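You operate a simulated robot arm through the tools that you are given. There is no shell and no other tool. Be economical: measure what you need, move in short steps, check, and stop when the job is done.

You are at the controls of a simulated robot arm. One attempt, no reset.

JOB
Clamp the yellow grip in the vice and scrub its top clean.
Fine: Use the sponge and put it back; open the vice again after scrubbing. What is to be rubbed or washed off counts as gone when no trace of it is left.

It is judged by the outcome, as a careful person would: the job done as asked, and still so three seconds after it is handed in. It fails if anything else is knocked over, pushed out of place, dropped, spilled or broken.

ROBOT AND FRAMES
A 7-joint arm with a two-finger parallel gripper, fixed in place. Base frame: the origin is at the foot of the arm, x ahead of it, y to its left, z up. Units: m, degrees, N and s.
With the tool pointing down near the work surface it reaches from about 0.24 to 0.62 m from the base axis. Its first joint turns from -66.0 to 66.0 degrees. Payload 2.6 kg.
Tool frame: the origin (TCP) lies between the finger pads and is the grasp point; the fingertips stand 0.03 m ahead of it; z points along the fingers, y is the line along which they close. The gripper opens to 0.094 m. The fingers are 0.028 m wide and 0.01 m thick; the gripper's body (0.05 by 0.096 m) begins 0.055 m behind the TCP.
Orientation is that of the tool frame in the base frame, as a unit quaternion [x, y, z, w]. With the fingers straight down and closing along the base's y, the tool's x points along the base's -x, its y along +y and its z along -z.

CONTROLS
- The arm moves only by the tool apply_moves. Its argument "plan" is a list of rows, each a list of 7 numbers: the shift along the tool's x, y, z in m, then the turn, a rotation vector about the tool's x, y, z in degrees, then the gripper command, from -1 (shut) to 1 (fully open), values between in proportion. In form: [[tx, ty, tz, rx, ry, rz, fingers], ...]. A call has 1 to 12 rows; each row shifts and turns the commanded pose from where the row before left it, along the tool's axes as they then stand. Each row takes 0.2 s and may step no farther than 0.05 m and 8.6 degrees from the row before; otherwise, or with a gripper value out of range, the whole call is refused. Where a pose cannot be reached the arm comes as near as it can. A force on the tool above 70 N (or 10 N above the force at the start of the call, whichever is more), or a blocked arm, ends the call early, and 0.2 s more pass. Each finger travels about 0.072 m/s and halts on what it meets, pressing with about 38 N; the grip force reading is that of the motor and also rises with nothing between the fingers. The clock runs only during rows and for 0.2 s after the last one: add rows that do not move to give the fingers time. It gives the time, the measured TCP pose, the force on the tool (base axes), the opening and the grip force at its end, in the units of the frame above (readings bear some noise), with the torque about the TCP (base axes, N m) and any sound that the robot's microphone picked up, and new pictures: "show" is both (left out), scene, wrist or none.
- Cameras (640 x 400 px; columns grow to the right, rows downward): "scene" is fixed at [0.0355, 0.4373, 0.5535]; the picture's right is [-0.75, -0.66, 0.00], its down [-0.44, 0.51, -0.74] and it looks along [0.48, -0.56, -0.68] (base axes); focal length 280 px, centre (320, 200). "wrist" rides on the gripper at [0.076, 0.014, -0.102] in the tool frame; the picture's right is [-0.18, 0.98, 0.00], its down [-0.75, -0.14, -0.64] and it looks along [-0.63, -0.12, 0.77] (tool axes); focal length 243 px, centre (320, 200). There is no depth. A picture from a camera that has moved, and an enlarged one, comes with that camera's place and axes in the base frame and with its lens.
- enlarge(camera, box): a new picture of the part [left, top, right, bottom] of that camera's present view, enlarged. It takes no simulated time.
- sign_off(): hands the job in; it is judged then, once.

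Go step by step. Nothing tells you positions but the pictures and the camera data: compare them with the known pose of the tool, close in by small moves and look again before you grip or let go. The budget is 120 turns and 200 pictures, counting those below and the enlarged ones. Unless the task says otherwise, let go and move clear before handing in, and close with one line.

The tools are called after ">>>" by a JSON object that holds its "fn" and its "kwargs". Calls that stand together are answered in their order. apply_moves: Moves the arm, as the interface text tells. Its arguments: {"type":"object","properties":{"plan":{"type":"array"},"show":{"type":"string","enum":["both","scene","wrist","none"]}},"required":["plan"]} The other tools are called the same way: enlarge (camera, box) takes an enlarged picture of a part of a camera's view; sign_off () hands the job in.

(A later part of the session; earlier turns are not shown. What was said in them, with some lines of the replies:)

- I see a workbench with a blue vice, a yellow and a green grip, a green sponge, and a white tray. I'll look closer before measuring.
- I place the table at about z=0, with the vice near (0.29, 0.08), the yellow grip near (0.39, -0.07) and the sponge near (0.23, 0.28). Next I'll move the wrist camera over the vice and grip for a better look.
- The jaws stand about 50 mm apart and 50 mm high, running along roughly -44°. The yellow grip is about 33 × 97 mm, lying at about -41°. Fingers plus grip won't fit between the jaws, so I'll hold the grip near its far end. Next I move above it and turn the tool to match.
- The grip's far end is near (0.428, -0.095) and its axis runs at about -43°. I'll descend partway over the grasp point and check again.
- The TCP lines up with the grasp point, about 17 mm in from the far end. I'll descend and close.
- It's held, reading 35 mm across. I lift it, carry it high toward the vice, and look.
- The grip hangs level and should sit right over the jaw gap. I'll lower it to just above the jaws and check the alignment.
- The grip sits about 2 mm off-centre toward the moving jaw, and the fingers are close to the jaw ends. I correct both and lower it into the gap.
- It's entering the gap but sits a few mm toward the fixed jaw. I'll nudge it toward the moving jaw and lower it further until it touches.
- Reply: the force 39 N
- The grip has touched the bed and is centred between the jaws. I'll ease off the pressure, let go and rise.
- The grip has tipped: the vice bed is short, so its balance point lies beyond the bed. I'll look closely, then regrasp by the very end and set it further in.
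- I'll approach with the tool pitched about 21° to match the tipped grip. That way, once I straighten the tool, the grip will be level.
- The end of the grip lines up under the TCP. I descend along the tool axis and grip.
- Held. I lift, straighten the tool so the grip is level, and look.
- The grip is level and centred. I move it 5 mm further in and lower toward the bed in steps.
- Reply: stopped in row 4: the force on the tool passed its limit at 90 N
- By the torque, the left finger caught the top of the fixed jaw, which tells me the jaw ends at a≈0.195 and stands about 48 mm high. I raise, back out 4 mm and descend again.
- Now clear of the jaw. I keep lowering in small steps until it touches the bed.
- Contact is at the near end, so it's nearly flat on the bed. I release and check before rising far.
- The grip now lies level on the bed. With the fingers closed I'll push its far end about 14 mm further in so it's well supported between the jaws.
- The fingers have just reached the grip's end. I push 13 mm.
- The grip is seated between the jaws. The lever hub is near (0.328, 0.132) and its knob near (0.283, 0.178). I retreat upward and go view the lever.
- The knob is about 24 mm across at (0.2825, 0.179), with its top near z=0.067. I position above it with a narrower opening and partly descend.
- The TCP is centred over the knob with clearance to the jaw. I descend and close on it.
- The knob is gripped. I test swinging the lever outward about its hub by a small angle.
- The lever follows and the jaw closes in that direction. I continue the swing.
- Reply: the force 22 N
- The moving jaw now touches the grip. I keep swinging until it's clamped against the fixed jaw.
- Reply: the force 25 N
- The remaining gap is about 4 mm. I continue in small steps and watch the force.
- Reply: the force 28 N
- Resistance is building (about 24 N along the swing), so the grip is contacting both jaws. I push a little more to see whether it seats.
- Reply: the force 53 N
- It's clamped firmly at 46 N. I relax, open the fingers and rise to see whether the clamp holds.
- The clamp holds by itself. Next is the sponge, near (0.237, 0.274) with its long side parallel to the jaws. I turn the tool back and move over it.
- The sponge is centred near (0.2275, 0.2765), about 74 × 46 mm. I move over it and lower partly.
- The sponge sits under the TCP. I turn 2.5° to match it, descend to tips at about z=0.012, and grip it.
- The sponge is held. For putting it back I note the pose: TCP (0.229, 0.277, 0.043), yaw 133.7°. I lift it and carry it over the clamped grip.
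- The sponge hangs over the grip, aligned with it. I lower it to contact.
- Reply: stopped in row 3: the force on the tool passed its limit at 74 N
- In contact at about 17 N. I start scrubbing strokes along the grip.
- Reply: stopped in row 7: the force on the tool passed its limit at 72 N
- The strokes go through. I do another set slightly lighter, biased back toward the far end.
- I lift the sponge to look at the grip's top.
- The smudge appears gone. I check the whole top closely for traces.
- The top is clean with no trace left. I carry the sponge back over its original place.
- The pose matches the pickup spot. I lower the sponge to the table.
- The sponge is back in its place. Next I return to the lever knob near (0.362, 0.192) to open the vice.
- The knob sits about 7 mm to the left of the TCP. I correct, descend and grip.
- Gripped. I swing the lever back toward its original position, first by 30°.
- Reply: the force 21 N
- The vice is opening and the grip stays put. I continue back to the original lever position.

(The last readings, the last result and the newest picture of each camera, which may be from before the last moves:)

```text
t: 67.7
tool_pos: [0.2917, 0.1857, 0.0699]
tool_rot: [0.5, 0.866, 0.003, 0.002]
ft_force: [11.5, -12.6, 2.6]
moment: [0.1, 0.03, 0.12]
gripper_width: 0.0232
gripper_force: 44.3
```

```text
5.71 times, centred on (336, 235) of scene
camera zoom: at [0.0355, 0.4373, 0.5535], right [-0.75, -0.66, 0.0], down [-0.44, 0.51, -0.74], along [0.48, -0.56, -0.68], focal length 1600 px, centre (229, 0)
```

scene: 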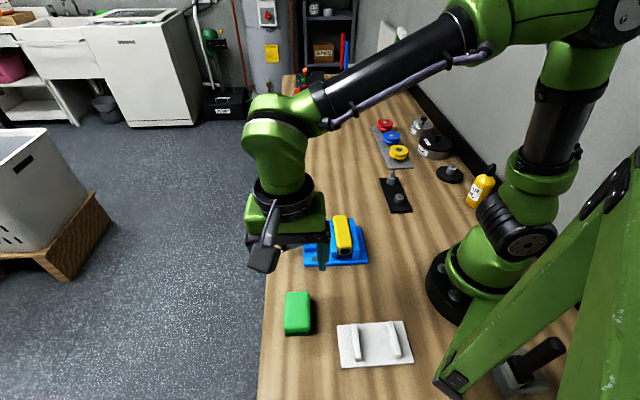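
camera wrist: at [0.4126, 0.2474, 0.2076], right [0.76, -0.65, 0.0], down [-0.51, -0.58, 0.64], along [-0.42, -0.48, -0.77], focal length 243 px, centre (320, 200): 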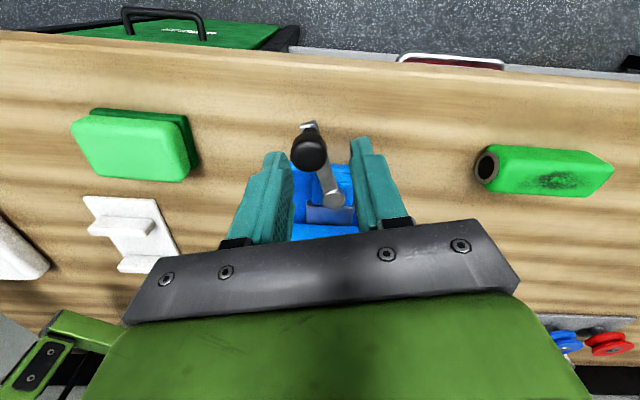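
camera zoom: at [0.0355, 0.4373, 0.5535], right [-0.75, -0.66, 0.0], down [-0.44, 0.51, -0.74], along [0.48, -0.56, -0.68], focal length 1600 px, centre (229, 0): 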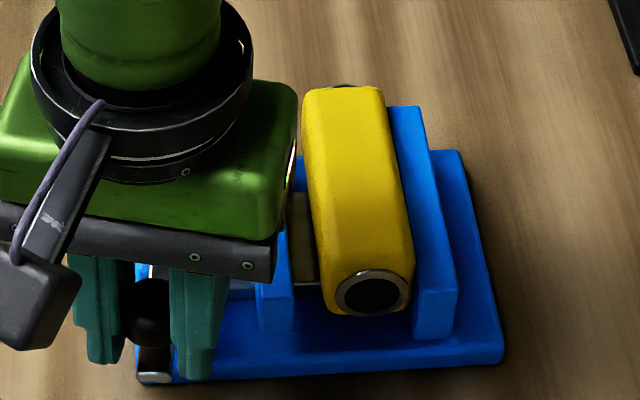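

About 9° remain. I finish the swing gently.

>>> {"fn": "apply_moves", "kwargs": {"plan": [[-0.0014, -0.005, 0, 0, 0, -4.5, -1], [-0.0008, -0.005, 0, 0, 0, -4.5, -1], [0, 0, 0, 0, 0, 0, -1]], "show": "none"}}

>>> {"fn": "enlarge", "kwargs": {"camera": "scene", "box": [280, 200, 392, 270]}}

```text
t: 68.5
tool_pos: [0.2842, 0.1798, 0.07]
tool_rot: [0.431, 0.902, 0.005, 0.003]
ft_force: [21.0, 0.9, -14.5]
moment: [0.67, 0.45, -0.17]
gripper_width: 0.0233
gripper_force: 45.3
```

```text
5.71 times, centred on (336, 235) of scene
camera zoom: at [0.0355, 0.4373, 0.5535], right [-0.75, -0.66, 0.0], down [-0.44, 0.51, -0.74], along [0.48, -0.56, -0.68], focal length 1600 px, centre (229, 0)
```

zoom: 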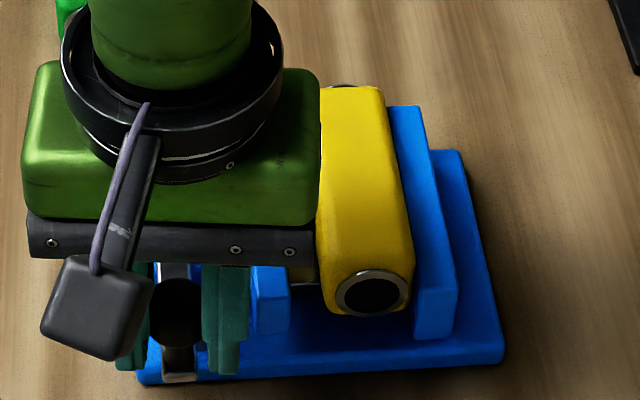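

The lever is back where it began. I ease off, open the fingers and rise clear.

>>> {"fn": "apply_moves", "kwargs": {"plan": [[0, 0.001, 0, 0, 0, 0, -1], [0, 0, 0, 0, 0, 0, -0.6], [0, 0, 0, 0, 0, 0, -0.22], [0, 0, 0, 0, 0, 0, -0.22], [0, 0, -0.03, 0, 0, 0, -0.22], [0, 0, -0.04, 0, 0, 0, -0.22], [0, 0, -0.05, 0, 0, 0, 0], [0, 0.04, -0.03, 0, 0, 0, 0], [0, 0.04, 0, 0, 0, 0, 0], [-0.04, 0.02, 0, 0, 0, 0, 0], [0, 0, 0, 0, 0, 0, 0]], "show": "both"}}

>>> {"fn": "enlarge", "kwargs": {"camera": "scene", "box": [280, 200, 392, 270]}}

```text
t: 70.9
tool_pos: [0.3856, 0.2117, 0.2225]
tool_rot: [0.433, 0.901, 0.002, 0.002]
ft_force: [0.1, -0.6, 0.5]
moment: [0.0, -0.01, 0.01]
gripper_width: 0.0469
gripper_force: 0.0
camera wrist: at [0.3477, 0.2791, 0.3235], right [0.88, 0.47, 0.01], down [0.36, -0.68, 0.64], along [0.31, -0.56, -0.77], focal length 243 px, centre (320, 200)
```

scene: 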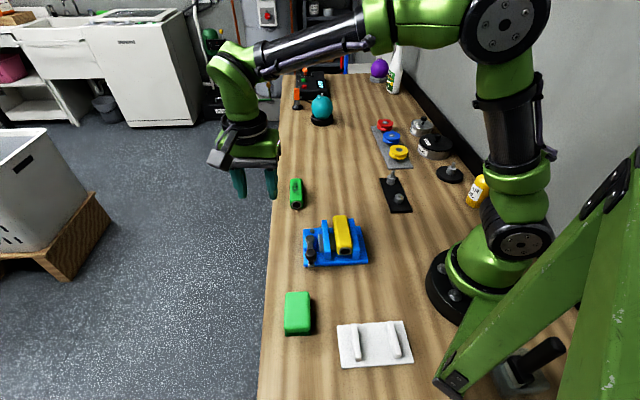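
wrist: 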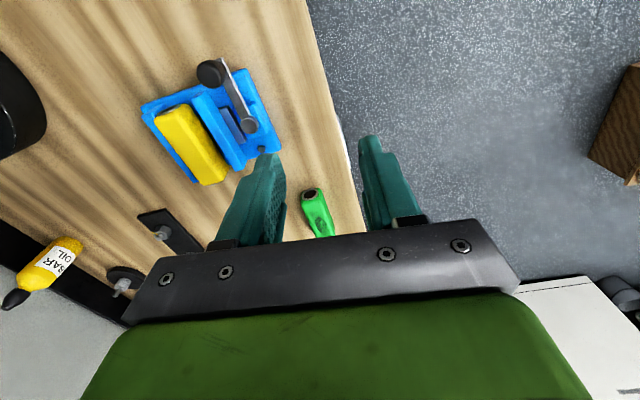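

```text
5.71 times, centred on (336, 235) of scene
camera zoom: at [0.0355, 0.4373, 0.5535], right [-0.75, -0.66, 0.0], down [-0.44, 0.51, -0.74], along [0.48, -0.56, -0.68], focal length 1600 px, centre (229, 0)
```

zoom: 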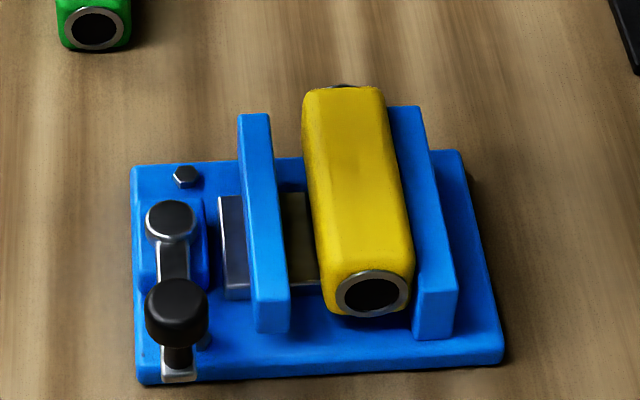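

The vice is open and the lever is home, with the grip clean and level and the sponge back. One last close look for traces on the grip's top.

>>> {"fn": "enlarge", "kwargs": {"camera": "wrist", "box": [140, 95, 236, 195]}}

>>> {"fn": "enlarge", "kwargs": {"camera": "scene", "box": [324, 212, 364, 257]}}

```text
4.00 times, centred on (188, 145) of wrist
camera zoom: at [0.3477, 0.2791, 0.3235], right [0.88, 0.47, 0.01], down [0.36, -0.68, 0.64], along [0.31, -0.56, -0.77], focal length 970 px, centre (848, 420)
```

zoom: 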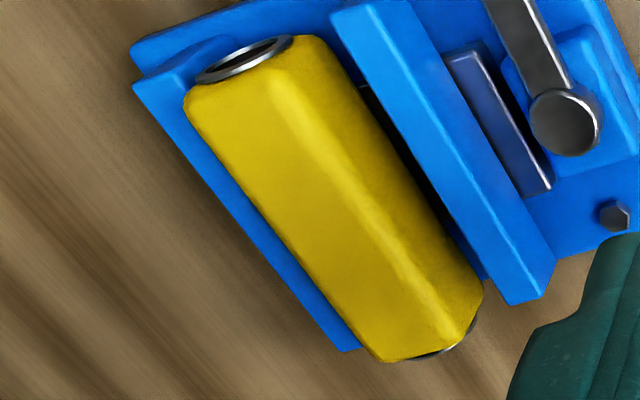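

```text
8.89 times, centred on (344, 234) of scene
camera zoom: at [0.0355, 0.4373, 0.5535], right [-0.75, -0.66, 0.0], down [-0.44, 0.51, -0.74], along [0.48, -0.56, -0.68], focal length 2488 px, centre (107, -107)
```

zoom: 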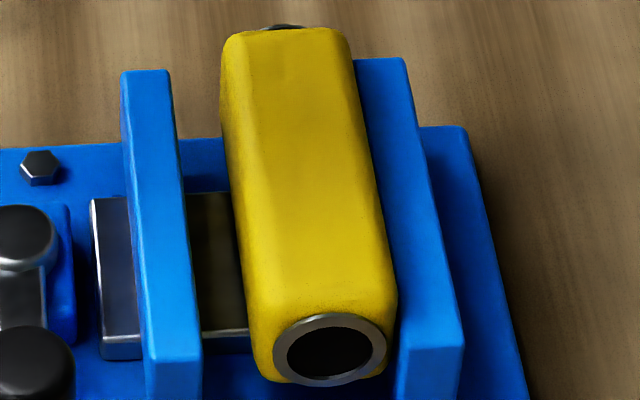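

The top is clean in both views, the grip rests in the open vice, and the arm is clear. I'm handing in.

>>> {"fn": "sign_off", "kwargs": {}}

```text
The job is handed in.
```

The yellow grip was clamped and its top scrubbed clean. The sponge is back in its place, and the vice is open again with the grip resting in it.
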